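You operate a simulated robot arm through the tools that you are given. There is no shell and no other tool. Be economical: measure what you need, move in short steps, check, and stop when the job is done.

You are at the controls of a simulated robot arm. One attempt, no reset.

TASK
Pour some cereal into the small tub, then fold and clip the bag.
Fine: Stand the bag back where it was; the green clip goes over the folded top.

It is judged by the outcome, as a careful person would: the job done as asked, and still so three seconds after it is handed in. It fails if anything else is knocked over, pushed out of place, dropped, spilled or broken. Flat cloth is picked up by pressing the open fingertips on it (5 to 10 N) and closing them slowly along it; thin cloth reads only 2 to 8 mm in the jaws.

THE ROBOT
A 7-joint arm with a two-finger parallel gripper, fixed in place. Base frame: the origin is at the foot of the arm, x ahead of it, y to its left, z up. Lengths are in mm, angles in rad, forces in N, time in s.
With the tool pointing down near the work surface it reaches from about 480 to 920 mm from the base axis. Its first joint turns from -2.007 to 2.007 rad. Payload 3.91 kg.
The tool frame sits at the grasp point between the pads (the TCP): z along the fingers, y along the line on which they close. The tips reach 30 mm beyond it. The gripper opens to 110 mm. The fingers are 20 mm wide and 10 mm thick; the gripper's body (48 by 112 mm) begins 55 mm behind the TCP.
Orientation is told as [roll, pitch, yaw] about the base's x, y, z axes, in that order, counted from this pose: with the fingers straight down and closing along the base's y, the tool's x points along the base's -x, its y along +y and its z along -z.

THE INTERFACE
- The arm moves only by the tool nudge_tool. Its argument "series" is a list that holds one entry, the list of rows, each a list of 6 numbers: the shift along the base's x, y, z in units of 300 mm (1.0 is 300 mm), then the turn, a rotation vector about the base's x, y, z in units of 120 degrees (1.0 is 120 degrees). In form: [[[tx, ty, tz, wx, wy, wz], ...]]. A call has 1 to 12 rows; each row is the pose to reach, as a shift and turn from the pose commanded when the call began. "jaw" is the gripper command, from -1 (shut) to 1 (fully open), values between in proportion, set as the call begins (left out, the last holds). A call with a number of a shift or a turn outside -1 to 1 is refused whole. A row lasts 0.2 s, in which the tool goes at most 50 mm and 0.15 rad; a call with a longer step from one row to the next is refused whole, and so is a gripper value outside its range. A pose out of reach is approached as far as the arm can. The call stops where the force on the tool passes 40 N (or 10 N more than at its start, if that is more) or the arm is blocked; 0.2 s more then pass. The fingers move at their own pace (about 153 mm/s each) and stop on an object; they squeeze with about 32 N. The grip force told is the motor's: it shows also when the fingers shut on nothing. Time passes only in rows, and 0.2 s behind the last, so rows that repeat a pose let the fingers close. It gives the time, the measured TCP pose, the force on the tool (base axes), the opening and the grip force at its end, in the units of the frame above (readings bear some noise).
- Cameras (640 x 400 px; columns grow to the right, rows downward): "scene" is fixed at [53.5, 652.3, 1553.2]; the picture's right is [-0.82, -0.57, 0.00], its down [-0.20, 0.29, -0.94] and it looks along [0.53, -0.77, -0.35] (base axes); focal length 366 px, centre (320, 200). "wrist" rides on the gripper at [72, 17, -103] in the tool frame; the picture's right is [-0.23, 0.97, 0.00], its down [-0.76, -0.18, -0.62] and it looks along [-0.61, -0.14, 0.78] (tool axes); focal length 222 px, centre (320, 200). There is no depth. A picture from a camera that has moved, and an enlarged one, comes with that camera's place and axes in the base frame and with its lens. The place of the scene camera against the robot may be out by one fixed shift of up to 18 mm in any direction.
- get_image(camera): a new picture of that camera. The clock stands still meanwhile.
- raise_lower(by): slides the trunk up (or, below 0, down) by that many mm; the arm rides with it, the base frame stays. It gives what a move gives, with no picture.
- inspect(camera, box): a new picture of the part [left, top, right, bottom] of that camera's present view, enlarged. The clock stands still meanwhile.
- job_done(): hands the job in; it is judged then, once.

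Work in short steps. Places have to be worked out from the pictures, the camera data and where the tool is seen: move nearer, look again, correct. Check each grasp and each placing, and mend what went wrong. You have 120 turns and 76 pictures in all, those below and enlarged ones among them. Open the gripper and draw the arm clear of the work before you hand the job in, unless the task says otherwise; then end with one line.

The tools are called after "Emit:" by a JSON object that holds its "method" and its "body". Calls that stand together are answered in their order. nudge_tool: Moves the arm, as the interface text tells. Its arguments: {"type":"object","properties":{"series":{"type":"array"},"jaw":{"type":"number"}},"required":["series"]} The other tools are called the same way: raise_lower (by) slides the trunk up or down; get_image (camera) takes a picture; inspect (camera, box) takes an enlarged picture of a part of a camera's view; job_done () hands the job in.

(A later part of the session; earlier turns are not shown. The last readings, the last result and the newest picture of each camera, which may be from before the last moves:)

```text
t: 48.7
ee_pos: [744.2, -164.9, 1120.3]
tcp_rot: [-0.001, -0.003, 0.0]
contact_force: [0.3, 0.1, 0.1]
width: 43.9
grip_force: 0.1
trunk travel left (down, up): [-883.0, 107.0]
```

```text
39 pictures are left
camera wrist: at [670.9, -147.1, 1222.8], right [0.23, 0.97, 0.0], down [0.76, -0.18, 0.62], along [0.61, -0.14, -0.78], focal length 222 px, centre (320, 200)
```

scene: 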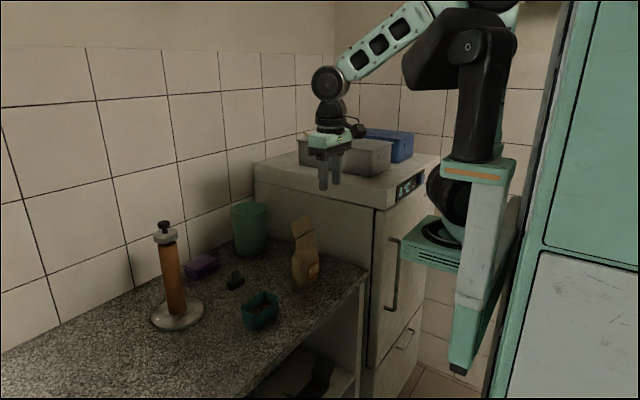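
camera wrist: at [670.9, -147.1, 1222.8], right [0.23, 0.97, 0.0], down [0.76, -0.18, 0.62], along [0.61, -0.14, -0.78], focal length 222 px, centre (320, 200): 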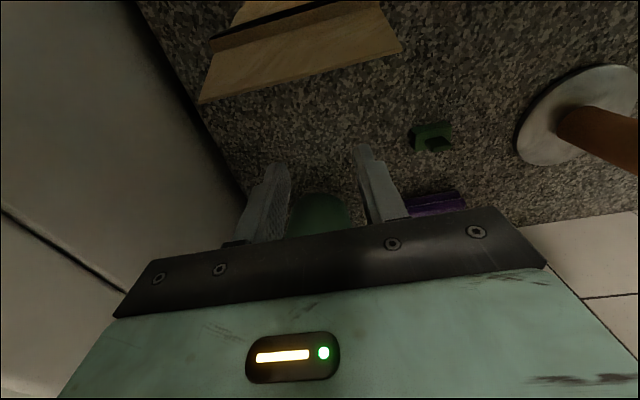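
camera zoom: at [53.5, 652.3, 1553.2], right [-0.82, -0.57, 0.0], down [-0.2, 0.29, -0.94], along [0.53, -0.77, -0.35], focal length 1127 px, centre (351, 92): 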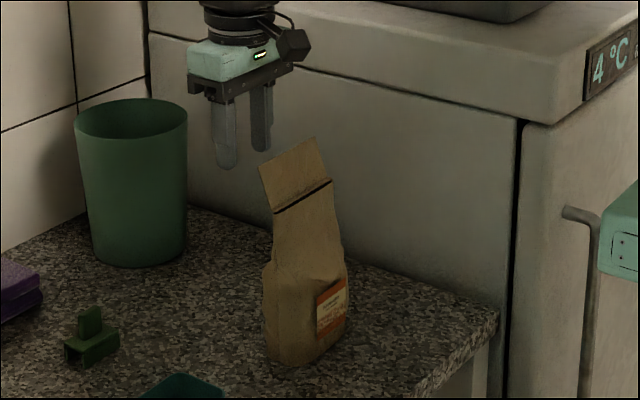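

Flap tip confirmed at x≈688. I push it toward −x gently: to about 12 mm past contact, slowly, then look at whether the flap turns or the bag tips.

Emit:
{"method": "nudge_tool", "body": {"series": [[[-0.06, 0, 0, 0, 0, 0], [-0.12, 0, 0, 0, 0, 0], [-0.15, 0, 0, 0, 0, 0], [-0.165, 0, 0, 0, 0, 0], [-0.18, 0, 0, 0, 0, 0], [-0.195, 0, 0, 0, 0, 0]]]}}

Emit:
{"method": "inspect", "body": {"camera": "scene", "box": [260, 170, 360, 300]}}

```text
t: 50.1
ee_pos: [686.3, -164.3, 1119.5]
tcp_rot: [-0.001, -0.002, 0.002]
contact_force: [0.6, 0.2, -0.6]
width: 44.4
grip_force: 0.1
trunk travel left (down, up): [-883.0, 107.0]
```

```text
3.08 times, centred on (310, 235) of scene
camera zoom: at [53.5, 652.3, 1553.2], right [-0.82, -0.57, 0.0], down [-0.2, 0.29, -0.94], along [0.53, -0.77, -0.35], focal length 1127 px, centre (351, 92)
```

zoom: 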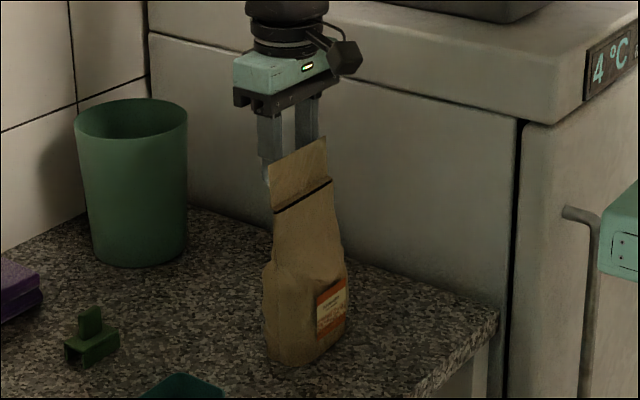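

The flap turned to vertical while the bag stayed put. I keep pushing it forward over the mouth.

Emit:
{"method": "nudge_tool", "body": {"series": [[[-0.02, 0, 0, 0, 0, 0], [-0.04, 0, 0, 0, 0, 0], [-0.06, 0, 0, 0, 0, 0], [-0.08, 0, 0, 0, 0, 0], [-0.1, 0, 0, 0, 0, 0]]]}}

Emit:
{"method": "inspect", "body": {"camera": "scene", "box": [260, 170, 360, 300]}}

```text
t: 51.3
ee_pos: [654.3, -164.4, 1120.6]
tcp_rot: [-0.001, -0.001, 0.0]
contact_force: [0.6, 0.1, 1.2]
width: 44.0
grip_force: 0.0
trunk travel left (down, up): [-883.0, 107.0]
```

```text
3.08 times, centred on (310, 235) of scene
camera zoom: at [53.5, 652.3, 1553.2], right [-0.82, -0.57, 0.0], down [-0.2, 0.29, -0.94], along [0.53, -0.77, -0.35], focal length 1127 px, centre (351, 92)
```

zoom: 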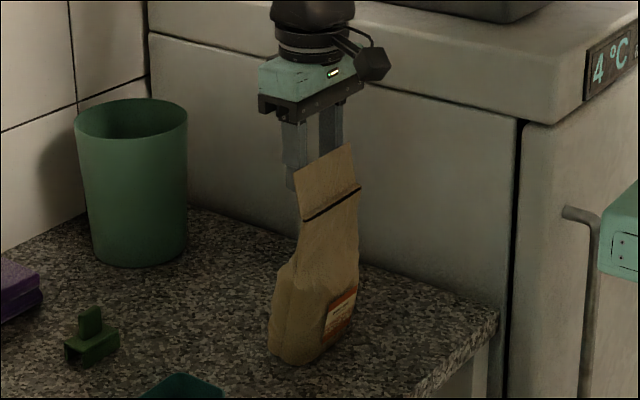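

The flap stiffens past vertical and the bag is tipping forward. I back off at once, gently.

Emit:
{"method": "nudge_tool", "body": {"series": [[[0.02, 0, 0, 0, 0, 0], [0.04, 0, 0, 0, 0, 0], [0.06, 0, 0, 0, 0, 0], [0.08, 0, 0, 0, 0, 0], [0.1, 0, 0, 0, 0, 0], [0.13, 0, 0, 0, 0, 0], [0.16, 0, 0, 0, 0, 0], [0.2, 0, 0, 0, 0, 0]]]}}

Emit:
{"method": "inspect", "body": {"camera": "scene", "box": [260, 170, 360, 300]}}

```text
t: 53.1
ee_pos: [716.2, -163.0, 1121.3]
tcp_rot: [-0.001, -0.001, 0.002]
contact_force: [0.4, -1.0, 0.1]
width: 43.8
grip_force: 0.0
trunk travel left (down, up): [-883.0, 107.0]
```

```text
3.08 times, centred on (310, 235) of scene
camera zoom: at [53.5, 652.3, 1553.2], right [-0.82, -0.57, 0.0], down [-0.2, 0.29, -0.94], along [0.53, -0.77, -0.35], focal length 1127 px, centre (351, 92)
```

zoom: 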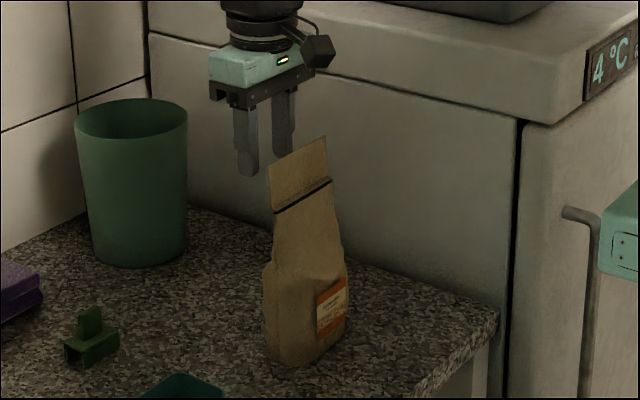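

The bag settled back exactly in place and the flap stays upright, so its hinge only has friction. I'll instead pinch the flap and rotate it about its hinge, so the gripper itself holds the bag's top. First I raise up and yaw the gripper 90°.

Emit:
{"method": "nudge_tool", "body": {"series": [[[0, 0, 0.12, 0, 0, -0.07], [0, 0, 0.25, 0, 0, -0.14], [0, 0, 0.38, 0, 0, -0.21], [0, 0, 0.5, 0, 0, -0.28], [0, 0, 0.5, 0, 0, -0.35], [0, 0, 0.5, 0, 0, -0.42], [0, 0, 0.5, 0, 0, -0.49], [0, 0, 0.5, 0, 0, -0.56], [0, 0, 0.5, 0, 0, -0.63], [0, 0, 0.5, 0, 0, -0.7], [0, 0, 0.5, 0, 0, -0.75], [0, 0, 0.5, 0, 0, -0.75]]], "jaw": -0.4}}

```text
t: 55.7
ee_pos: [714.1, -163.5, 1270.1]
tcp_rot: [-0.002, -0.002, -1.572]
contact_force: [-0.4, 0.1, 0.2]
width: 32.8
grip_force: 0.1
trunk travel left (down, up): [-883.0, 107.0]
```

Yaw is done. Now I rehearse the folding motion in the air, 170 mm above the real place, to see how far the arm can turn.

Emit:
{"method": "nudge_tool", "body": {"series": [[[-0.13, 0, 0, 0, 0, 0], [-0.145, 0, -0.001, 0, -0.0667, 0], [-0.16, 0, -0.004, 0, -0.1333, 0], [-0.175, 0, -0.0095, 0, -0.2, 0], [-0.188, 0, -0.0167, 0, -0.2667, 0], [-0.201, 0, -0.0257, 0, -0.3333, 0], [-0.212, 0, -0.0364, 0, -0.4, 0], [-0.221, 0, -0.0485, 0, -0.4667, 0], [-0.229, 0, -0.0618, 0, -0.5333, 0], [-0.235, 0, -0.076, 0, -0.6, 0], [-0.238, 0, -0.091, 0, -0.6667, 0], [-0.24, 0, -0.106, 0, -0.7333, 0]]]}}

```text
t: 58.3
ee_pos: [690.9, -172.9, 1221.5]
tcp_rot: [1.538, 0.002, -1.572]
contact_force: [-0.4, 0.3, -0.4]
width: 33.0
grip_force: 0.0
out of reach, approached as far as the arm can: row 6, 8, 9, 10, 11, 12
trunk travel left (down, up): [-883.0, 107.0]
```

The limit shows at this height relative to the trunk. I test whether 150 mm higher (i.e. with a lower trunk later) gives the needed reach.

Emit:
{"method": "nudge_tool", "body": {"series": [[[0, 0, 0.15, 0, 0, 0], [0, 0, 0.3, 0, 0, 0], [0, 0.015, 0.45, 0, 0, 0], [-0.08, 0.03, 0.5, 0, 0, 0], [-0.163, 0.03, 0.5, 0, -0.01, 0], [-0.163, 0.03, 0.5, 0, -0.01, 0]]]}}

```text
t: 59.7
ee_pos: [689.1, -176.0, 1387.9]
tcp_rot: [1.558, -0.001, -1.572]
contact_force: [0.4, 0.8, -0.3]
width: 33.1
grip_force: 0.0
out of reach, approached as far as the arm can: row 1, 2, 3, 4, 5, 6
trunk travel left (down, up): [-883.0, 107.0]
```

The limit is a minimum wrist radius, so approaching from the front won't do. Instead I'll approach the flap from its +y end with the tool pointing −y, and fold by rolling the tool; first back to fingers-down.

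Emit:
{"method": "nudge_tool", "body": {"series": [[[0, 0.02, 0, 0, 0.07, 0], [0, 0.05, 0, 0, 0.14, 0], [0, 0.1, 0, 0, 0.21, 0], [0, 0.15, 0, 0, 0.28, 0], [0, 0.2, 0, 0, 0.35, 0], [0, 0.25, 0, 0, 0.42, 0], [0, 0.3, 0, 0, 0.49, 0], [0, 0.35, -0.02, 0, 0.56, 0], [0, 0.38, -0.06, 0, 0.63, 0], [0, 0.38, -0.12, 0, 0.7, 0], [0, 0.38, -0.16, 0, 0.744, 0], [0, 0.38, -0.16, 0, 0.744, 0]]]}}

Emit:
{"method": "nudge_tool", "body": {"series": [[[0, 0.05, -0.03, -0.07, 0, 0], [0, 0.1, -0.06, -0.14, 0, 0], [0, 0.15, -0.1, -0.21, 0, 0], [0, 0.15, -0.14, -0.28, 0, 0], [0, 0.15, -0.18, -0.35, 0, 0], [0, 0.15, -0.22, -0.42, 0, 0], [0, 0.15, -0.26, -0.49, 0, 0], [0, 0.15, -0.3, -0.56, 0, 0], [0, 0.15, -0.34, -0.63, 0, 0], [0, 0.15, -0.34, -0.7, 0, 0], [0, 0.15, -0.34, -0.75, 0, 0], [0, 0.15, -0.34, -0.75, 0, 0]]]}}

```text
t: 62.3
ee_pos: [689.5, -62.6, 1339.8]
tcp_rot: [-0.004, -0.001, -1.57]
contact_force: [0.3, -1.0, 0.2]
width: 33.0
grip_force: 0.2
out of reach, approached as far as the arm can: row 5
trunk travel left (down, up): [-883.0, 107.0]
```

```text
t: 64.9
ee_pos: [689.8, -17.7, 1239.9]
tcp_rot: [-3.066, -1.567, 1.496]
contact_force: [0.7, 0.1, -0.1]
width: 32.9
grip_force: 0.1
trunk travel left (down, up): [-883.0, 107.0]
```

The tool now points along −y without limits. I check the view.

Emit:
{"method": "get_image", "body": {"camera": "scene"}}

Emit:
{"method": "get_image", "body": {"camera": "wrist"}}

```text
35 pictures are left
```

scene: 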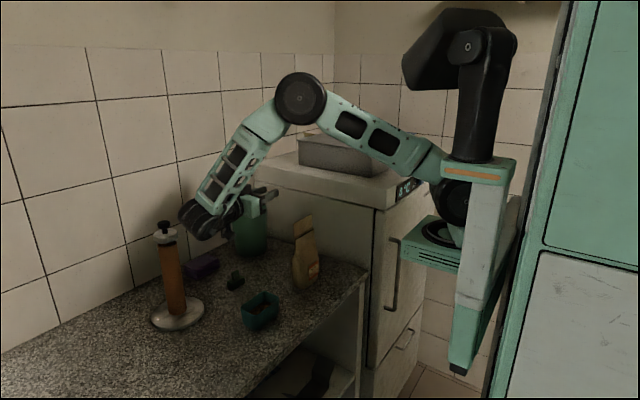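

```text
34 pictures are left
camera wrist: at [705.3, 86.2, 1166.1], right [0.97, 0.0, 0.23], down [-0.18, 0.63, 0.76], along [-0.14, -0.78, 0.61], focal length 222 px, centre (320, 200)
```

wrist: 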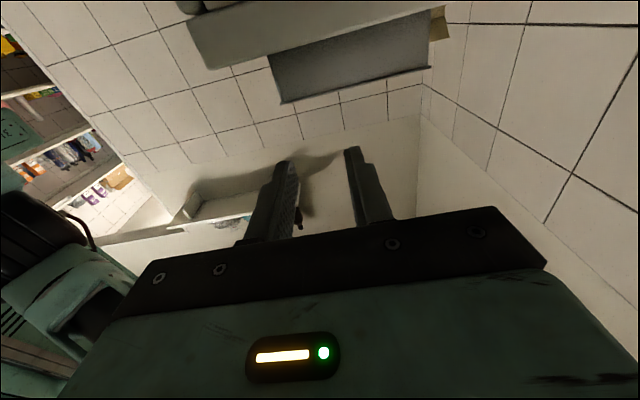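

The posture is clear of the towel holder. I lower to flap height beside the bag (y≈−20), staying clear of it.

Emit:
{"method": "nudge_tool", "body": {"series": [[[-0.02, 0.01, -0.12, 0, 0, 0], [-0.04, 0.01, -0.24, 0, 0, 0], [-0.049, 0.01, -0.37, 0, 0, 0], [-0.049, 0.01, -0.5, 0, 0, 0], [-0.049, 0.01, -0.507, 0, 0, 0], [-0.049, 0.01, -0.507, 0, 0, 0]]]}}

Emit:
{"method": "get_image", "body": {"camera": "scene"}}

Emit:
{"method": "get_image", "body": {"camera": "wrist"}}

```text
t: 66.3
ee_pos: [673.0, -14.7, 1087.5]
tcp_rot: [-3.101, -1.569, 1.53]
contact_force: [-0.1, 0.0, 0.3]
width: 33.0
grip_force: 0.1
trunk travel left (down, up): [-883.0, 107.0]
```

```text
33 pictures are left
```

scene: 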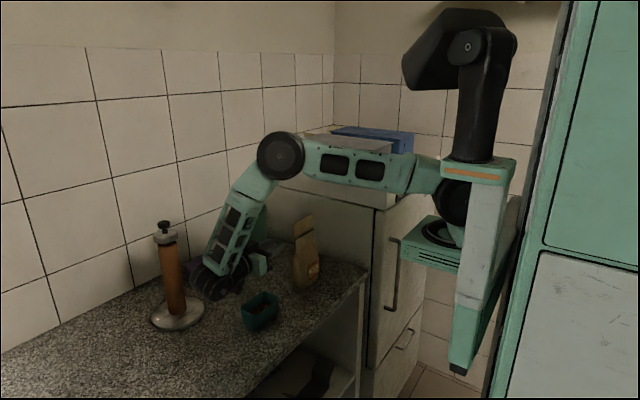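

```text
32 pictures are left
camera wrist: at [689.8, 89.3, 1013.8], right [0.97, 0.0, 0.23], down [-0.18, 0.62, 0.76], along [-0.14, -0.78, 0.61], focal length 222 px, centre (320, 200)
```

wrist: 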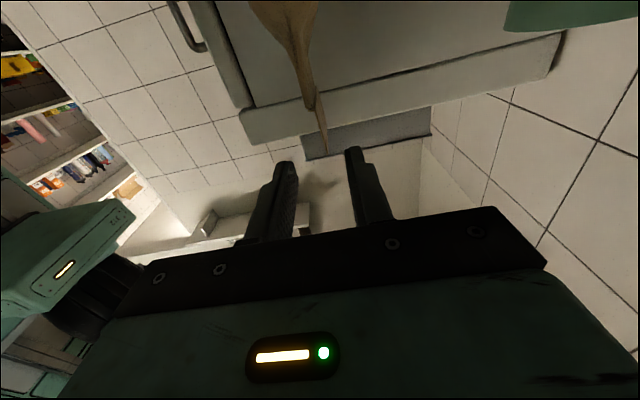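

A fine edge-on view: the flap stands vertically at x≈674.5, hinge z≈1068, tip ≈1116. I slide in along −y so the open fingers flank the flap.

Emit:
{"method": "nudge_tool", "body": {"series": [[[0.005, -0.1, 0.012, 0, 0, 0], [0.005, -0.2, 0.012, 0, 0, 0], [0.005, -0.3, 0.012, 0, 0, 0], [0.005, -0.37, 0.012, 0, 0, 0], [0.005, -0.407, 0.012, 0, 0, 0], [0.005, -0.407, 0.012, 0, 0, 0]]]}}

Emit:
{"method": "get_image", "body": {"camera": "wrist"}}

Emit:
{"method": "inspect", "body": {"camera": "scene", "box": [250, 190, 350, 300]}}

```text
t: 67.7
ee_pos: [676.5, -137.5, 1091.0]
tcp_rot: [3.14, -1.569, 1.571]
contact_force: [0.8, -0.1, 0.8]
width: 33.0
grip_force: 0.1
trunk travel left (down, up): [-883.0, 107.0]
```

```text
31 pictures are left
camera wrist: at [691.8, -33.0, 1017.7], right [0.97, 0.0, 0.23], down [-0.18, 0.62, 0.76], along [-0.14, -0.78, 0.61], focal length 222 px, centre (320, 200)
```

wrist: 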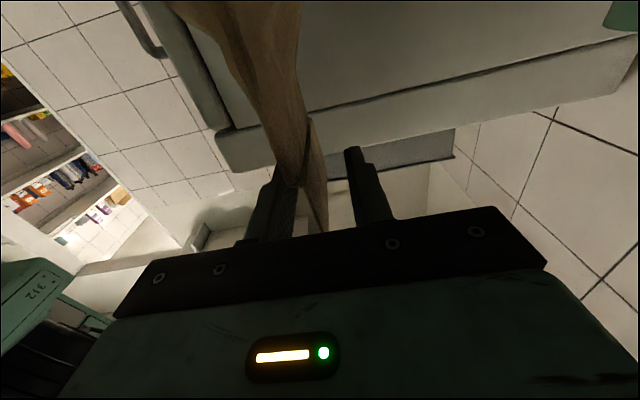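

```text
3.64 times, centred on (300, 245) of scene
camera zoom: at [53.5, 652.3, 1553.2], right [-0.82, -0.57, 0.0], down [-0.2, 0.29, -0.94], along [0.53, -0.77, -0.35], focal length 1332 px, centre (393, 36)
```

zoom: 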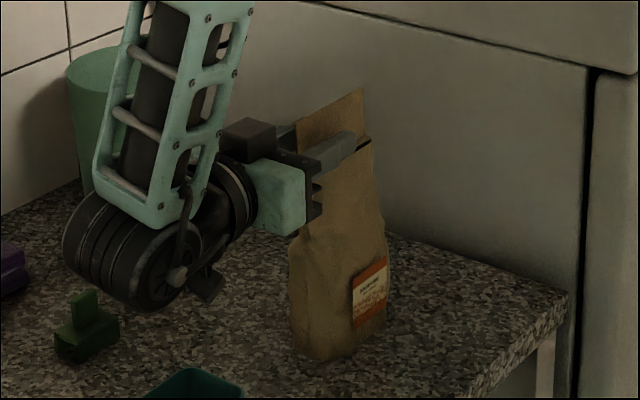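

The flap sits between the fingers, the front finger just above the mouth. I close on the flap.

Emit:
{"method": "nudge_tool", "body": {"series": [[[-0.006, 0, 0, 0, 0, 0], [-0.006, 0, 0, 0, 0, 0]]]}}

Emit:
{"method": "nudge_tool", "body": {"series": [[[0, 0, 0, 0, 0, 0], [0, 0, 0, 0, 0, 0], [0, 0, 0, 0, 0, 0]]], "jaw": -1}}

Emit:
{"method": "inspect", "body": {"camera": "scene", "box": [250, 190, 350, 300]}}

```text
t: 68.3
ee_pos: [674.3, -136.6, 1090.6]
tcp_rot: [-2.969, -1.57, 1.397]
contact_force: [0.2, 0.5, 0.7]
width: 33.0
grip_force: 0.0
trunk travel left (down, up): [-883.0, 107.0]
```

```text
t: 69.1
ee_pos: [674.9, -136.2, 1090.0]
tcp_rot: [3.123, -1.568, 1.588]
contact_force: [0.2, -0.1, 2.6]
width: 0.6
grip_force: 32.4
trunk travel left (down, up): [-883.0, 107.0]
```

```text
3.64 times, centred on (300, 245) of scene
camera zoom: at [53.5, 652.3, 1553.2], right [-0.82, -0.57, 0.0], down [-0.2, 0.29, -0.94], along [0.53, -0.77, -0.35], focal length 1332 px, centre (393, 36)
```

zoom: 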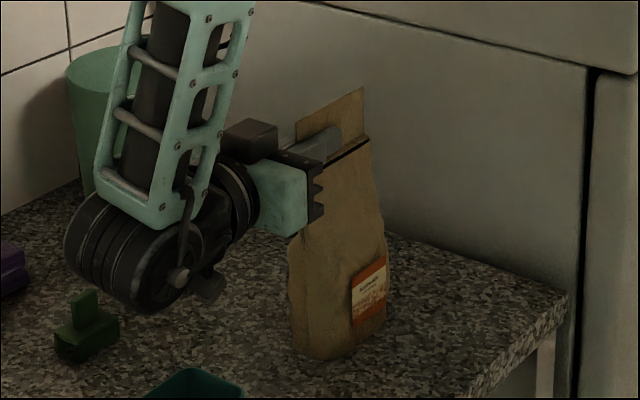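

The thin flap is held. I roll it about its hinge toward the front, 64° in small steps, then look.

Emit:
{"method": "nudge_tool", "body": {"series": [[[-0.0107, 0, -0.0007, 0, -0.0667, 0], [-0.0211, 0, -0.003, 0, -0.1333, 0], [-0.0312, 0, -0.0066, 0, -0.2, 0], [-0.0406, 0, -0.0117, 0, -0.2667, 0], [-0.0493, 0, -0.0179, 0, -0.3333, 0], [-0.057, 0, -0.0254, 0, -0.4, 0], [-0.0636, 0, -0.0338, 0, -0.4667, 0], [-0.0689, 0, -0.0431, 0, -0.5333, 0], [-0.0689, 0, -0.0431, 0, -0.5333, 0]]]}}

Emit:
{"method": "inspect", "body": {"camera": "scene", "box": [250, 190, 350, 300]}}

```text
t: 70.4
ee_pos: [659.4, -136.1, 1087.7]
tcp_rot: [1.586, -0.815, 3.13]
contact_force: [-1.2, 4.3, 15.3]
width: 0.8
grip_force: 31.7
trunk travel left (down, up): [-883.0, 107.0]
stopped in row 6: the force on the tool passed its limit (the readings are from after the stop); the commanded pose is now the measured one
```

```text
3.64 times, centred on (300, 245) of scene
camera zoom: at [53.5, 652.3, 1553.2], right [-0.82, -0.57, 0.0], down [-0.2, 0.29, -0.94], along [0.53, -0.77, -0.35], focal length 1332 px, centre (393, 36)
```

zoom: 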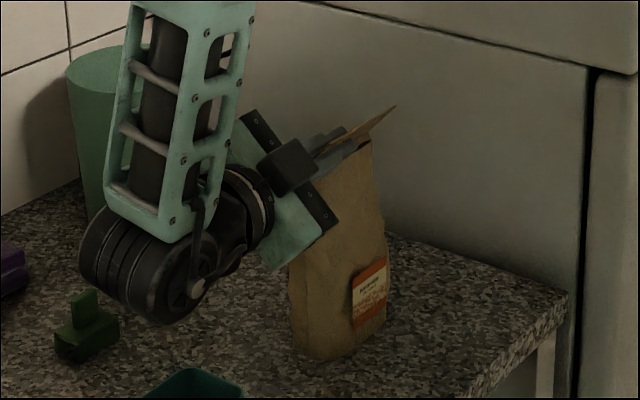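

The roll stopped at 43°: the front finger's edge rests on the bag's lip because I hold the flap too near the hinge; the bag still stands. I turn back to 30°, then will regrip nearer the flap's tip.

Emit:
{"method": "nudge_tool", "body": {"series": [[[0.003, 0, 0.003, 0, 0.03, 0], [0.008, 0, 0.003, 0, 0.07, 0], [0.0133, 0, 0.003, 0, 0.111, 0], [0.0133, 0, 0.003, 0, 0.111, 0]]]}}

Emit:
{"method": "nudge_tool", "body": {"series": [[[0, 0, 0, 0, 0, 0], [-0.01, 0, 0.017, 0, 0, 0], [-0.02, 0, 0.035, 0, 0, 0], [-0.02, 0, 0.035, 0, 0, 0]]], "jaw": -0.84}}

Emit:
{"method": "get_image", "body": {"camera": "wrist"}}

Emit:
{"method": "inspect", "body": {"camera": "scene", "box": [250, 190, 350, 300]}}

```text
t: 71.4
ee_pos: [663.0, -138.2, 1090.3]
tcp_rot: [1.589, -1.05, 3.123]
contact_force: [-0.3, 5.7, 27.7]
width: 0.7
grip_force: 32.4
trunk travel left (down, up): [-883.0, 107.0]
```

```text
t: 72.4
ee_pos: [657.6, -136.8, 1097.6]
tcp_rot: [1.586, -1.05, 3.129]
contact_force: [-0.1, -1.0, 0.7]
width: 8.9
grip_force: 0.1
trunk travel left (down, up): [-883.0, 107.0]
```

```text
27 pictures are left
camera wrist: at [707.0, -33.5, 1042.2], right [0.73, 0.0, 0.68], down [-0.53, 0.63, 0.57], along [-0.42, -0.78, 0.46], focal length 222 px, centre (320, 200)
```

wrist: 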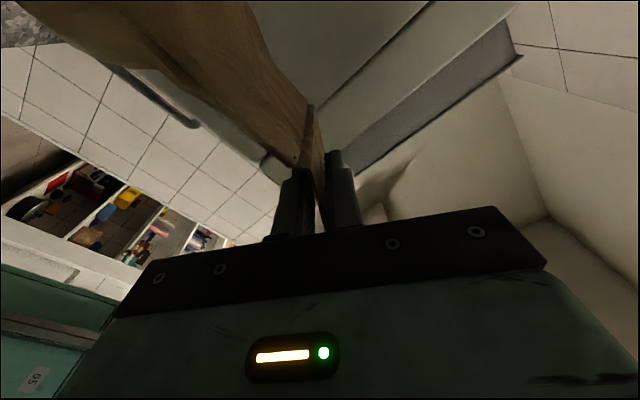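

```text
3.64 times, centred on (300, 245) of scene
camera zoom: at [53.5, 652.3, 1553.2], right [-0.82, -0.57, 0.0], down [-0.2, 0.29, -0.94], along [0.53, -0.77, -0.35], focal length 1332 px, centre (393, 36)
```

zoom: 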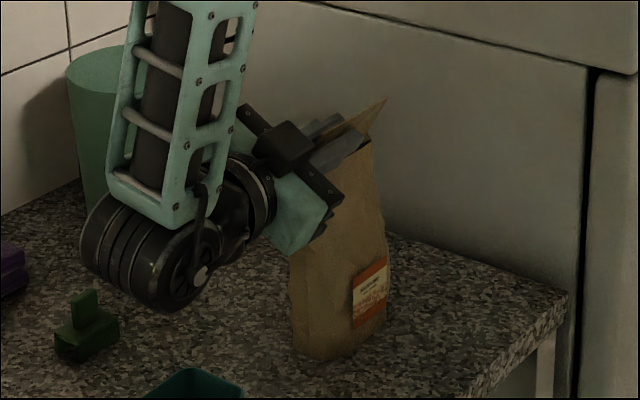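

Free of force again, with the flap resting at about 30° between the fingers' outer part. From the flap's tip I now place the hinge nearer (676, 1062). I close and roll about that line to about 84°.

Emit:
{"method": "nudge_tool", "body": {"series": [[[0, 0, 0, 0, 0, 0], [0, 0, 0, 0, 0, 0]]], "jaw": -1}}

Emit:
{"method": "nudge_tool", "body": {"series": [[[-0.016, 0, -0.0099, 0, -0.0667, 0], [-0.0303, 0, -0.022, 0, -0.1333, 0], [-0.0428, 0, -0.0359, 0, -0.2, 0], [-0.0533, 0, -0.0514, 0, -0.2667, 0], [-0.0615, 0, -0.0682, 0, -0.3333, 0], [-0.0673, 0, -0.0861, 0, -0.4, 0], [-0.0706, 0, -0.1046, 0, -0.4667, 0], [-0.0706, 0, -0.1046, 0, -0.4667, 0]]]}}

Emit:
{"method": "inspect", "body": {"camera": "scene", "box": [250, 190, 350, 300]}}

```text
t: 73.0
ee_pos: [658.3, -137.5, 1099.1]
tcp_rot: [1.587, -1.051, 3.128]
contact_force: [1.0, 0.6, 2.9]
width: 0.6
grip_force: 31.7
trunk travel left (down, up): [-883.0, 107.0]
```

```text
t: 74.8
ee_pos: [636.0, -137.8, 1068.9]
tcp_rot: [1.577, -0.072, 3.134]
contact_force: [3.4, 2.6, 29.2]
width: 8.9
grip_force: 31.8
trunk travel left (down, up): [-883.0, 107.0]
```

```text
3.64 times, centred on (300, 245) of scene
camera zoom: at [53.5, 652.3, 1553.2], right [-0.82, -0.57, 0.0], down [-0.2, 0.29, -0.94], along [0.53, -0.77, -0.35], focal length 1332 px, centre (393, 36)
```

zoom: 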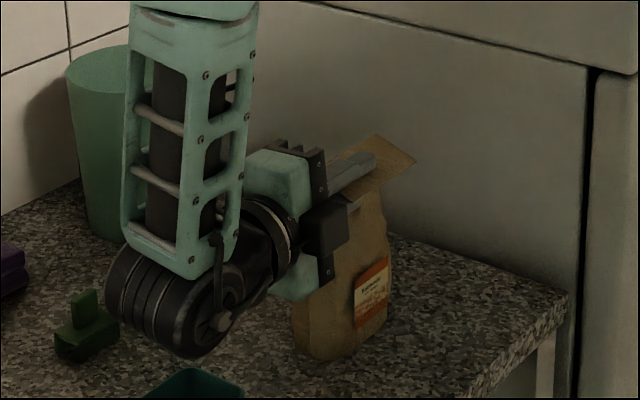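

The flap is now near horizontal and the bag is still in place, though the tool presses down some. I ease up a little, then open a few mm.

Emit:
{"method": "nudge_tool", "body": {"series": [[[0, 0, 0.008, 0, 0, 0], [0, 0, 0.014, 0, 0, 0], [0, 0, 0.014, 0, 0, 0]]]}}

Emit:
{"method": "nudge_tool", "body": {"series": [[[0, 0, 0, 0, 0, 0], [0, 0, 0, 0, 0, 0]]], "jaw": -0.68}}

Emit:
{"method": "inspect", "body": {"camera": "scene", "box": [250, 190, 350, 300]}}

Emit:
{"method": "get_image", "body": {"camera": "wrist"}}

```text
t: 75.6
ee_pos: [636.2, -137.6, 1072.2]
tcp_rot: [1.576, -0.073, 3.135]
contact_force: [2.8, 1.5, 22.0]
width: 6.4
grip_force: 31.5
trunk travel left (down, up): [-883.0, 107.0]
```

```text
t: 76.2
ee_pos: [636.6, -136.5, 1070.4]
tcp_rot: [1.574, -0.077, 3.134]
contact_force: [0.1, -0.1, 0.3]
width: 17.7
grip_force: 0.0
trunk travel left (down, up): [-883.0, 107.0]
```

```text
3.64 times, centred on (300, 245) of scene
camera zoom: at [53.5, 652.3, 1553.2], right [-0.82, -0.57, 0.0], down [-0.2, 0.29, -0.94], along [0.53, -0.77, -0.35], focal length 1332 px, centre (393, 36)
```

zoom: 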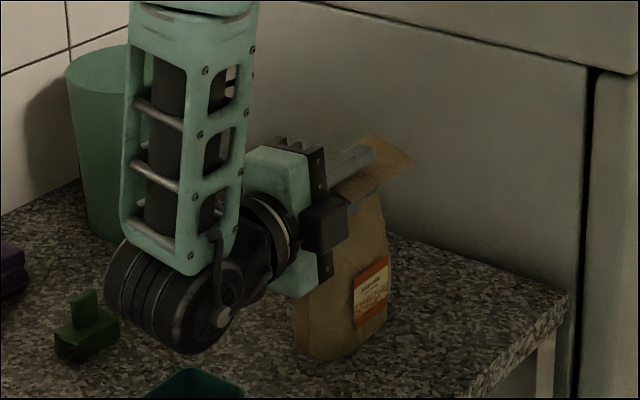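

```text
23 pictures are left
camera wrist: at [709.4, -33.4, 1081.3], right [-0.15, 0.0, 0.99], down [-0.77, 0.63, -0.12], along [-0.62, -0.78, -0.09], focal length 222 px, centre (320, 200)
```

wrist: 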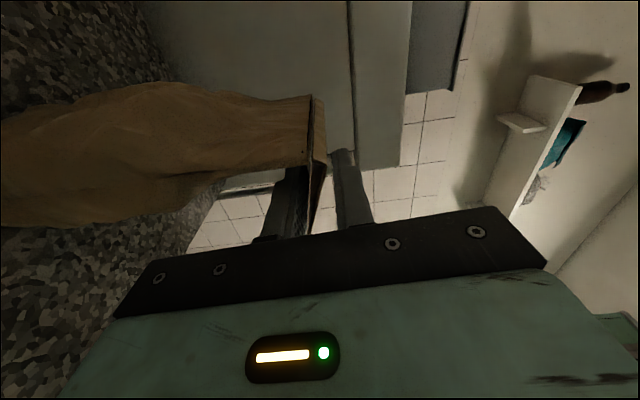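

The flap stays down by itself, over the mouth. I slide the fingers out along +y and look from the side.

Emit:
{"method": "nudge_tool", "body": {"series": [[[0, 0.08, 0, 0, 0, 0], [0, 0.18, 0, 0, 0, 0], [0, 0.3, 0, 0, 0, 0], [0, 0.36, 0, 0, 0, 0], [0, 0.36, 0, 0, 0, 0]]]}}

Emit:
{"method": "get_image", "body": {"camera": "wrist"}}

Emit:
{"method": "inspect", "body": {"camera": "scene", "box": [260, 200, 350, 300]}}

```text
t: 77.4
ee_pos: [635.9, -29.5, 1071.2]
tcp_rot: [1.574, -0.075, 3.135]
contact_force: [0.5, 0.3, -0.2]
width: 17.6
grip_force: 0.1
trunk travel left (down, up): [-883.0, 107.0]
```

```text
22 pictures are left
camera wrist: at [709.2, 74.4, 1081.2], right [-0.15, 0.0, 0.99], down [-0.77, 0.63, -0.12], along [-0.62, -0.78, -0.09], focal length 222 px, centre (320, 200)
```

wrist: 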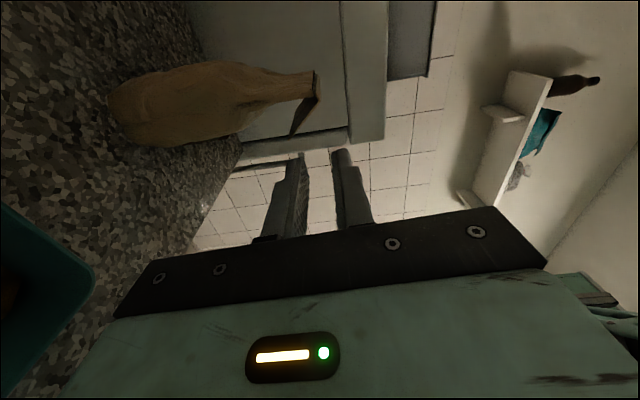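

```text
4.00 times, centred on (305, 250) of scene
camera zoom: at [53.5, 652.3, 1553.2], right [-0.82, -0.57, 0.0], down [-0.2, 0.29, -0.94], along [0.53, -0.77, -0.35], focal length 1465 px, centre (380, 0)
```

zoom: 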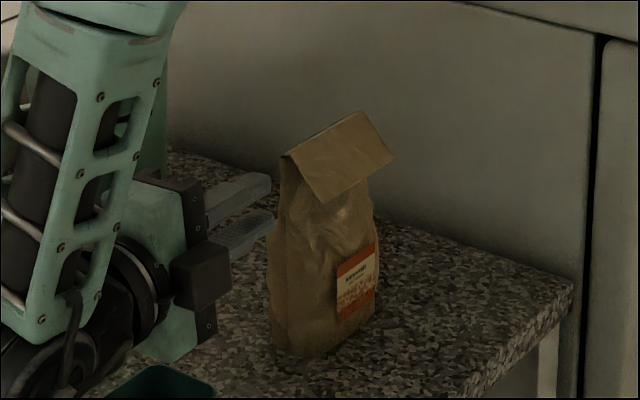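

The flap has dropped further forward over the front. I enlarge this side view to measure the folded top.

Emit:
{"method": "inspect", "body": {"camera": "wrist", "box": [90, 50, 346, 160]}}

```text
2.50 times, centred on (218, 105) of wrist
camera zoom: at [709.2, 74.4, 1081.2], right [-0.15, 0.0, 0.99], down [-0.77, 0.63, -0.12], along [-0.62, -0.78, -0.09], focal length 555 px, centre (575, 438)
```

zoom: 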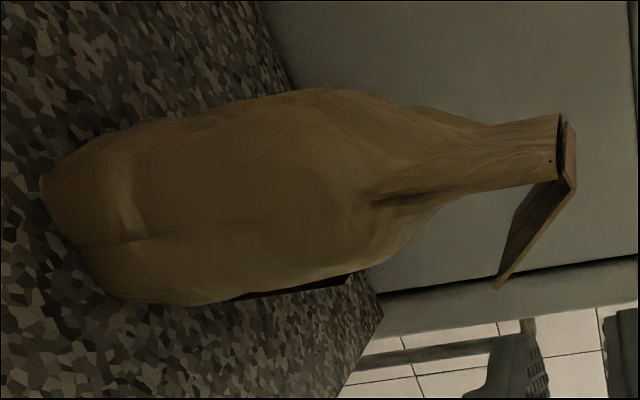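

Now the fold is clear: a strip covers the mouth (top z≈1076, neck x≈664–682), and the flap slopes down in front to (632, 1043). I'll flatten it by squeezing it against the neck; first I roll the tool back so the fingers close along x.

Emit:
{"method": "nudge_tool", "body": {"series": [[[0, 0.03, 0, 0, 0.07, 0], [0.01, 0.03, 0, 0, 0.14, 0], [0.02, 0.03, 0, 0, 0.21, 0], [0.03, 0.03, 0, 0, 0.28, 0], [0.04, 0.03, 0, 0, 0.35, 0], [0.05, 0.03, 0, 0, 0.42, 0], [0.06, 0.03, -0.01, 0, 0.49, 0], [0.068, 0.03, -0.02, 0, 0.56, 0], [0.068, 0.03, -0.03, 0, 0.63, 0], [0.068, 0.03, -0.037, 0, 0.7, 0], [0.068, 0.03, -0.037, 0, 0.714, 0], [0.068, 0.03, -0.037, 0, 0.714, 0]]], "jaw": 0.16}}

Emit:
{"method": "get_image", "body": {"camera": "wrist"}}

```text
t: 80.0
ee_pos: [656.6, -20.8, 1058.9]
tcp_rot: [3.089, -1.564, 1.626]
contact_force: [0.1, -0.4, -0.5]
width: 64.0
grip_force: 0.2
trunk travel left (down, up): [-883.0, 107.0]
```

```text
19 pictures are left
camera wrist: at [672.5, 83.2, 985.9], right [0.97, 0.0, 0.23], down [-0.18, 0.63, 0.76], along [-0.14, -0.78, 0.61], focal length 222 px, centre (320, 200)
```

wrist: 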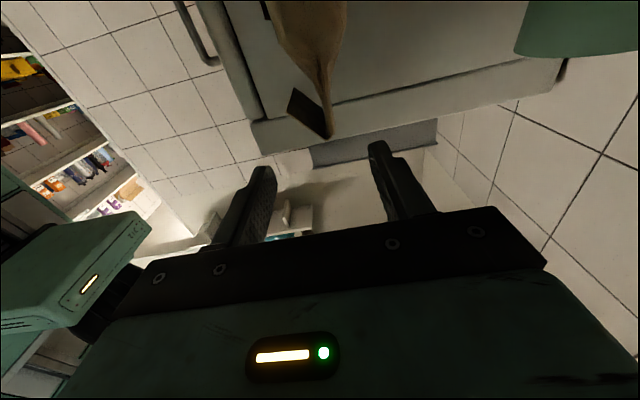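

I enlarge this view to measure the neck and flap accurately before straddling them.

Emit:
{"method": "inspect", "body": {"camera": "wrist", "box": [240, 40, 400, 150]}}

```text
3.64 times, centred on (320, 95) of wrist
camera zoom: at [672.5, 83.2, 985.9], right [0.97, 0.0, 0.23], down [-0.18, 0.63, 0.76], along [-0.14, -0.78, 0.61], focal length 808 px, centre (320, 582)
```

zoom: 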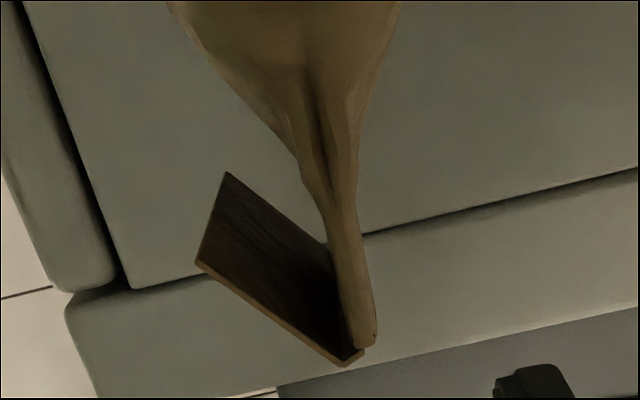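

Corrected: the neck is thin, x≈662–670, and the flap runs from (660,1071) to (631,1038). I slide in with one finger behind the neck and the other in front of the flap.

Emit:
{"method": "nudge_tool", "body": {"series": [[[-0.022, -0.1, 0, 0, 0, 0], [-0.022, -0.2, 0, 0, 0, 0], [-0.022, -0.3, 0, 0, 0, 0], [-0.022, -0.36, 0, 0, 0, 0], [-0.022, -0.387, 0, 0, 0, 0], [-0.022, -0.387, 0, 0, 0, 0]]]}}

Emit:
{"method": "nudge_tool", "body": {"series": [[[-0.006, 0, 0, 0, 0, 0], [-0.006, 0, 0, 0, 0, 0]]], "jaw": -0.16}}

Emit:
{"method": "nudge_tool", "body": {"series": [[[0.02, 0, 0, 0, 0, 0], [0.02, 0, 0, 0, 0, 0]]], "jaw": -0.38}}

Emit:
{"method": "get_image", "body": {"camera": "wrist"}}

```text
t: 81.4
ee_pos: [650.6, -136.8, 1059.5]
tcp_rot: [2.87, -1.564, 1.845]
contact_force: [-0.3, -0.3, 0.4]
width: 63.4
grip_force: 0.0
trunk travel left (down, up): [-883.0, 107.0]
```

```text
t: 82.0
ee_pos: [648.4, -135.8, 1059.5]
tcp_rot: [2.914, -1.562, 1.803]
contact_force: [1.1, -1.2, 0.9]
width: 46.4
grip_force: 0.0
trunk travel left (down, up): [-883.0, 107.0]
```

```text
t: 82.6
ee_pos: [654.9, -134.8, 1059.1]
tcp_rot: [2.893, -1.564, 1.824]
contact_force: [0.2, -0.4, -0.3]
width: 34.2
grip_force: 0.0
trunk travel left (down, up): [-883.0, 107.0]
```

```text
17 pictures are left
camera wrist: at [670.3, -32.4, 985.8], right [0.97, 0.01, 0.23], down [-0.18, 0.63, 0.76], along [-0.14, -0.78, 0.61], focal length 222 px, centre (320, 200)
```

wrist: 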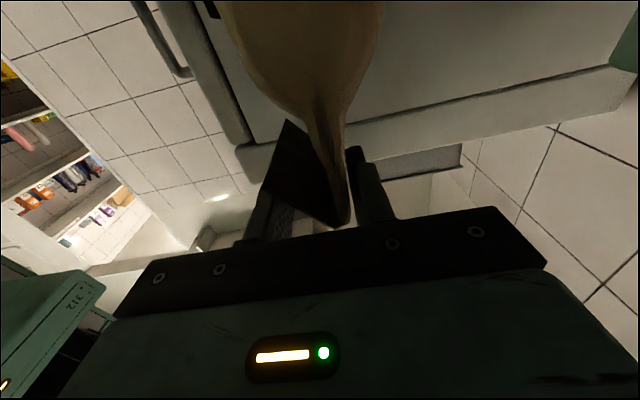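

The fingers flank neck and flap as planned. I close further in steps, the rear finger staying by the neck.

Emit:
{"method": "nudge_tool", "body": {"series": [[[0.016, 0, 0, 0, 0, 0], [0.016, 0, 0, 0, 0, 0]]], "jaw": -0.56}}

Emit:
{"method": "nudge_tool", "body": {"series": [[[0.016, 0, 0, 0, 0, 0], [0.016, 0, 0, 0, 0, 0]]], "jaw": -0.74}}

Emit:
{"method": "nudge_tool", "body": {"series": [[[0, 0, 0, 0, 0, 0], [0, 0, 0, 0, 0, 0]]], "jaw": -1}}

Emit:
{"method": "get_image", "body": {"camera": "wrist"}}

```text
t: 83.2
ee_pos: [659.0, -136.5, 1060.1]
tcp_rot: [2.929, -1.564, 1.786]
contact_force: [-0.4, 0.5, -0.1]
width: 24.1
grip_force: 0.0
trunk travel left (down, up): [-883.0, 107.0]
```

```text
t: 83.8
ee_pos: [663.0, -135.3, 1058.6]
tcp_rot: [2.918, -1.564, 1.795]
contact_force: [-0.6, 0.9, 0.7]
width: 16.9
grip_force: 32.6
trunk travel left (down, up): [-883.0, 107.0]
```

```text
t: 84.4
ee_pos: [664.8, -135.5, 1059.9]
tcp_rot: [2.902, -1.565, 1.812]
contact_force: [-0.1, 0.5, 0.9]
width: 17.0
grip_force: 32.4
trunk travel left (down, up): [-883.0, 107.0]
```

```text
16 pictures are left
camera wrist: at [679.7, -32.7, 986.1], right [0.97, 0.0, 0.23], down [-0.18, 0.63, 0.76], along [-0.14, -0.78, 0.61], focal length 222 px, centre (320, 200)
```

wrist: 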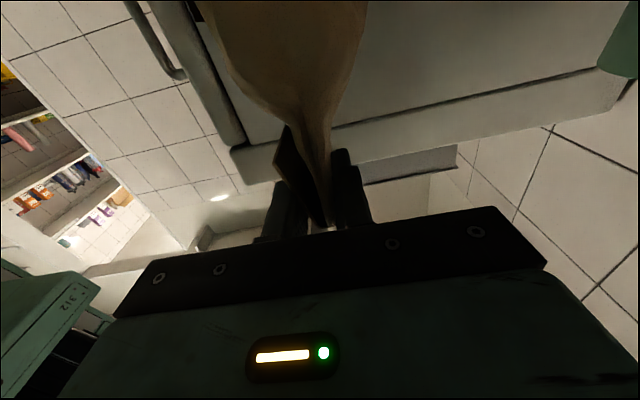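

The folded top is squeezed to 17 mm. I open, retreat along +y, and see how the flap stays.

Emit:
{"method": "nudge_tool", "body": {"series": [[[0, 0, 0, 0, 0, 0], [0, 0, 0, 0, 0, 0]]], "jaw": -0.2}}

Emit:
{"method": "nudge_tool", "body": {"series": [[[0, 0.1, 0, 0, 0, 0], [0, 0.22, 0, 0, 0, 0], [0, 0.34, 0, 0, 0, 0], [0, 0.44, 0, 0, 0, 0], [0, 0.44, 0, 0, 0, 0]]]}}

Emit:
{"method": "inspect", "body": {"camera": "wrist", "box": [240, 40, 400, 150]}}

```text
t: 85.0
ee_pos: [664.3, -135.4, 1059.5]
tcp_rot: [2.885, -1.564, 1.831]
contact_force: [0.4, 0.3, 1.1]
width: 43.8
grip_force: 0.0
trunk travel left (down, up): [-883.0, 107.0]
```

```text
t: 86.2
ee_pos: [664.7, -4.3, 1061.7]
tcp_rot: [2.892, -1.564, 1.825]
contact_force: [-0.5, 0.4, 0.4]
width: 43.9
grip_force: 0.1
trunk travel left (down, up): [-883.0, 107.0]
```

```text
3.64 times, centred on (320, 95) of wrist
camera zoom: at [679.3, 99.6, 987.0], right [0.97, 0.0, 0.23], down [-0.18, 0.63, 0.76], along [-0.14, -0.78, 0.61], focal length 808 px, centre (320, 582)
```

zoom: 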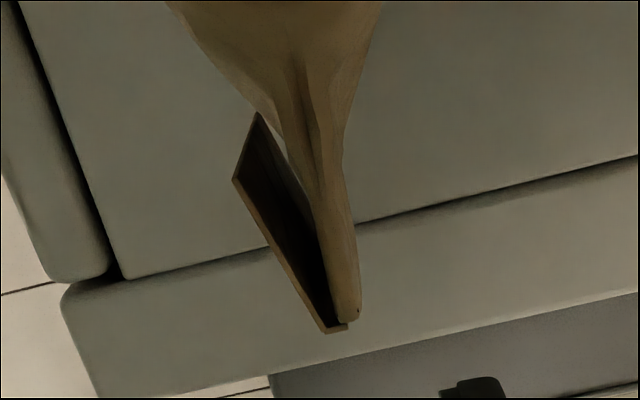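

The flap stays folded against the front (top x≈662–673, z≈1072; 20 mm thick at 20 mm down). Now to the clip: I rise, turn fingers-down (still closing along x) and go above it.

Emit:
{"method": "nudge_tool", "body": {"series": [[[0, 0.02, 0.14, 0, 0, 0], [0.02, 0.02, 0.28, 0.06, 0, 0], [0.06, 0.02, 0.4, 0.13, 0, 0], [0.12, 0.02, 0.48, 0.2, 0, 0], [0.2, 0.0, 0.5, 0.27, 0, 0], [0.28, 0.0, 0.5, 0.34, 0, 0], [0.36, -0.02, 0.5, 0.41, 0, 0], [0.44, -0.03, 0.46, 0.48, 0, 0], [0.5, -0.05, 0.42, 0.55, 0, 0], [0.55, -0.05, 0.38, 0.62, 0, 0], [0.584, -0.05, 0.34, 0.69, 0, 0], [0.584, -0.05, 0.3, 0.75, 0, 0]]]}}

Emit:
{"method": "get_image", "body": {"camera": "wrist"}}

```text
t: 88.8
ee_pos: [839.0, -19.3, 1148.6]
tcp_rot: [0.003, -0.006, -1.572]
contact_force: [0.8, -0.2, 0.5]
width: 44.2
grip_force: 0.0
trunk travel left (down, up): [-883.0, 107.0]
```

```text
14 pictures are left
camera wrist: at [854.5, 55.3, 1251.9], right [0.97, -0.23, 0.0], down [-0.18, -0.76, 0.63], along [-0.14, -0.61, -0.78], focal length 222 px, centre (320, 200)
```

wrist: 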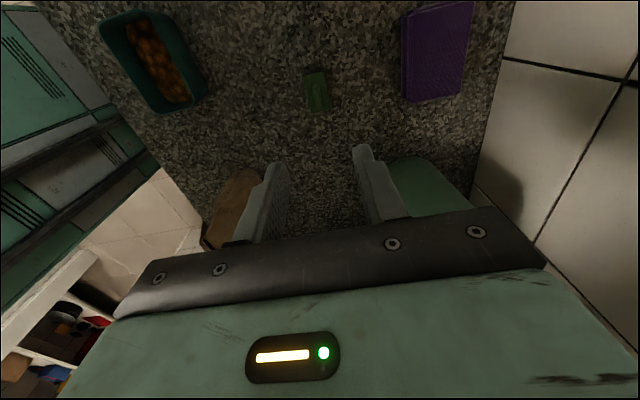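

I enlarge the clip in this view.

Emit:
{"method": "inspect", "body": {"camera": "wrist", "box": [284, 60, 356, 120]}}

```text
6.67 times, centred on (320, 90) of wrist
camera zoom: at [854.5, 55.3, 1251.9], right [0.97, -0.23, 0.0], down [-0.18, -0.76, 0.63], along [-0.14, -0.61, -0.78], focal length 1481 px, centre (320, 933)
```

zoom: 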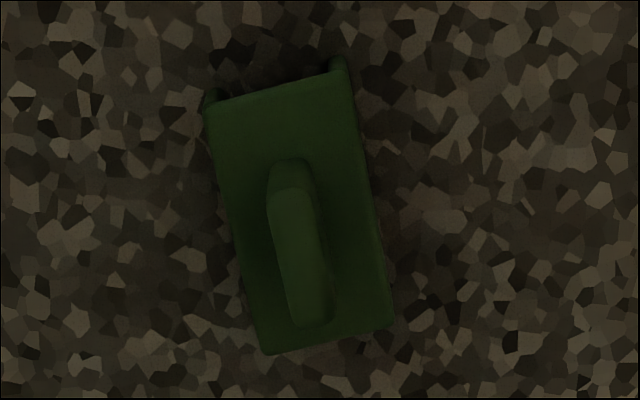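

The clip lies square: x 821–848, y −43…+5, handle thin along x, centred at (834, −19), its top near z≈942. I descend over the handle with the jaws at 44 mm.

Emit:
{"method": "nudge_tool", "body": {"series": [[[-0.005, 0, -0.15, 0, 0, 0], [-0.015, 0, -0.3, 0, 0, 0], [-0.0157, 0, -0.45, 0, 0, 0], [-0.0157, 0, -0.56, 0, 0, 0], [-0.0157, 0, -0.62, 0, 0, 0], [-0.0157, 0, -0.65, 0, 0, 0], [-0.0157, 0, -0.65, 0, 0, 0]]]}}

Emit:
{"method": "get_image", "body": {"camera": "wrist"}}

```text
t: 90.4
ee_pos: [834.0, -19.6, 953.4]
tcp_rot: [0.004, -0.006, -1.573]
contact_force: [0.7, 0.6, 0.0]
width: 43.8
grip_force: 0.1
trunk travel left (down, up): [-883.0, 107.0]
```

```text
12 pictures are left
camera wrist: at [849.9, 54.1, 1056.5], right [0.97, -0.23, 0.0], down [-0.18, -0.76, 0.63], along [-0.14, -0.61, -0.78], focal length 222 px, centre (320, 200)
```

wrist: 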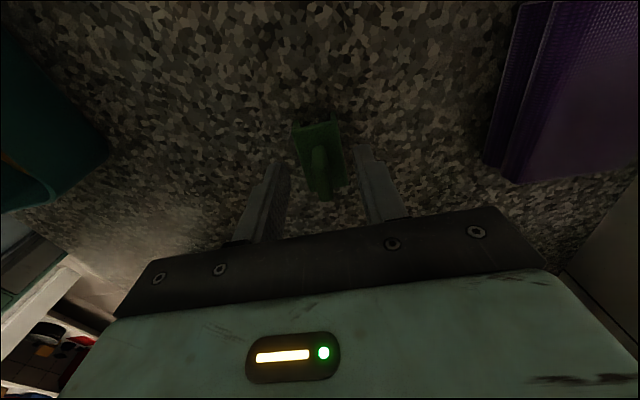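

The handle is centred between the fingers. I close on it.

Emit:
{"method": "nudge_tool", "body": {"series": [[[0, 0, 0, 0, 0, 0], [0, 0, 0, 0, 0, 0], [0, 0, 0, 0, 0, 0]]], "jaw": -1}}

Emit:
{"method": "nudge_tool", "body": {"series": [[[0, 0, 0.08, 0, 0, 0], [0, 0, 0.2, 0, 0, 0], [0, 0, 0.34, 0, 0, 0], [0, 0, 0.48, 0, 0, 0], [0, 0, 0.6, 0, 0, 0], [0, 0, 0.68, 0, 0, 0], [0, 0, 0.68, 0, 0, 0]]]}}

Emit:
{"method": "inspect", "body": {"camera": "wrist", "box": [240, 80, 400, 210]}}

```text
t: 91.2
ee_pos: [834.2, -19.8, 953.1]
tcp_rot: [0.004, -0.006, -1.571]
contact_force: [-0.3, 0.1, 0.2]
width: 8.0
grip_force: 32.2
trunk travel left (down, up): [-883.0, 107.0]
```

```text
t: 92.8
ee_pos: [835.2, -19.3, 1159.9]
tcp_rot: [0.005, -0.006, -1.572]
contact_force: [0.7, 0.1, -0.5]
width: 8.0
grip_force: 31.8
trunk travel left (down, up): [-883.0, 107.0]
```

```text
3.08 times, centred on (320, 145) of wrist
camera zoom: at [850.0, 55.1, 1261.9], right [0.97, -0.23, 0.0], down [-0.18, -0.76, 0.63], along [-0.14, -0.61, -0.78], focal length 684 px, centre (320, 369)
```

zoom: 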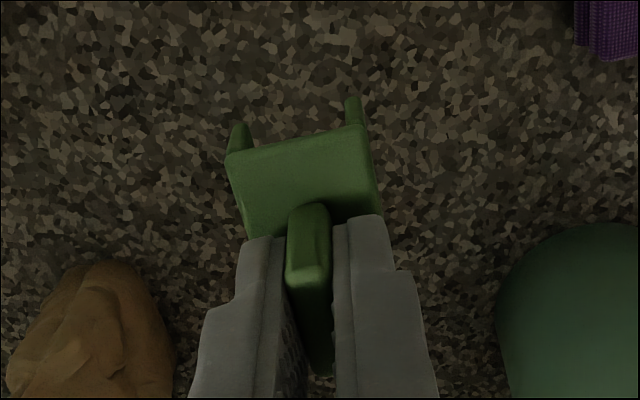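

The clip is held (8 mm handle) and level. I carry it above the folded bag top, its legs still 30 mm above.

Emit:
{"method": "nudge_tool", "body": {"series": [[[-0.1, -0.08, 0.02, 0, 0, 0], [-0.2, -0.16, 0.02, 0, 0, 0], [-0.3, -0.24, 0.02, 0, 0, 0], [-0.4, -0.33, 0.02, 0, 0, 0], [-0.5, -0.42, 0.02, 0, 0, 0], [-0.56, -0.483, 0.02, 0, 0, 0], [-0.56, -0.483, 0.02, 0, 0, 0]]]}}

Emit:
{"method": "get_image", "body": {"camera": "wrist"}}

Emit:
{"method": "inspect", "body": {"camera": "scene", "box": [260, 170, 350, 300]}}

```text
t: 94.4
ee_pos: [666.9, -162.8, 1165.2]
tcp_rot: [0.004, -0.007, -1.571]
contact_force: [0.5, 1.3, -0.8]
width: 7.8
grip_force: 32.3
trunk travel left (down, up): [-883.0, 107.0]
```

```text
10 pictures are left
camera wrist: at [682.5, -90.2, 1267.8], right [0.97, -0.23, 0.0], down [-0.18, -0.76, 0.63], along [-0.14, -0.61, -0.78], focal length 222 px, centre (320, 200)
```

wrist: 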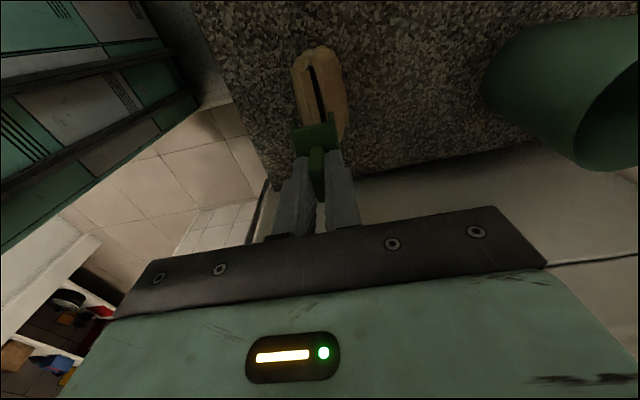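

```text
3.08 times, centred on (305, 235) of scene
camera zoom: at [53.5, 652.3, 1553.2], right [-0.82, -0.57, 0.0], down [-0.2, 0.29, -0.94], along [0.53, -0.77, -0.35], focal length 1127 px, centre (366, 92)
```

zoom: 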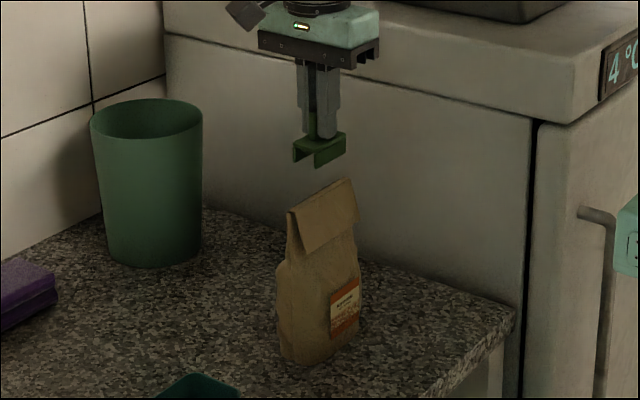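

I enlarge the wrist view to compare the clip's line with the fold.

Emit:
{"method": "inspect", "body": {"camera": "wrist", "box": [260, 30, 388, 150]}}

```text
3.33 times, centred on (324, 90) of wrist
camera zoom: at [682.5, -90.2, 1267.8], right [0.97, -0.23, 0.0], down [-0.18, -0.76, 0.63], along [-0.14, -0.61, -0.78], focal length 740 px, centre (307, 567)
```

zoom: 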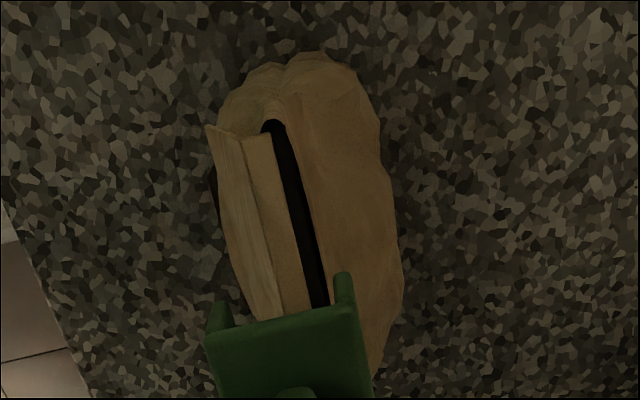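

Fold spans x≈660–674 at the top, within the clip's ≈20 mm inner gap centred at 667. I lower to just above the fold, then on slowly.

Emit:
{"method": "nudge_tool", "body": {"series": [[[0, -0.003, -0.05, 0, 0, 0], [0, -0.003, -0.1, 0, 0, 0], [0, -0.003, -0.12, 0, 0, 0], [0, -0.003, -0.13, 0, 0, 0], [0, -0.003, -0.14, 0, 0, 0], [0, -0.003, -0.14, 0, 0, 0]]]}}

Emit:
{"method": "inspect", "body": {"camera": "scene", "box": [275, 190, 339, 254]}}

```text
t: 95.8
ee_pos: [666.3, -165.2, 1123.0]
tcp_rot: [0.004, -0.008, -1.572]
contact_force: [-0.1, 0.0, 1.3]
width: 7.9
grip_force: 32.2
trunk travel left (down, up): [-883.0, 107.0]
```

```text
6.25 times, centred on (307, 222) of scene
camera zoom: at [53.5, 652.3, 1553.2], right [-0.82, -0.57, 0.0], down [-0.2, 0.29, -0.94], along [0.53, -0.77, -0.35], focal length 2289 px, centre (401, 62)
```

zoom: 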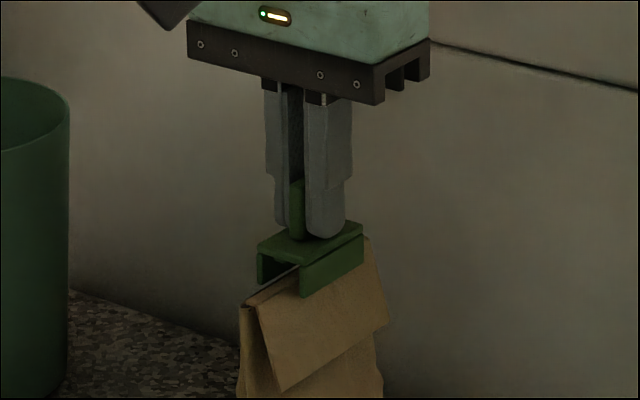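

The clip is entering astride the fold, front leg outside the flap. I press it down slowly.

Emit:
{"method": "nudge_tool", "body": {"series": [[[0, 0, -0.008, 0, 0, 0], [0, 0, -0.016, 0, 0, 0], [0, 0, -0.024, 0, 0, 0], [0, 0, -0.032, 0, 0, 0], [0, 0, -0.032, 0, 0, 0]]]}}

```text
t: 97.0
ee_pos: [666.9, -164.6, 1114.2]
tcp_rot: [0.004, -0.007, -1.57]
contact_force: [0.3, -1.1, -0.2]
width: 8.0
grip_force: 31.7
trunk travel left (down, up): [-883.0, 107.0]
```

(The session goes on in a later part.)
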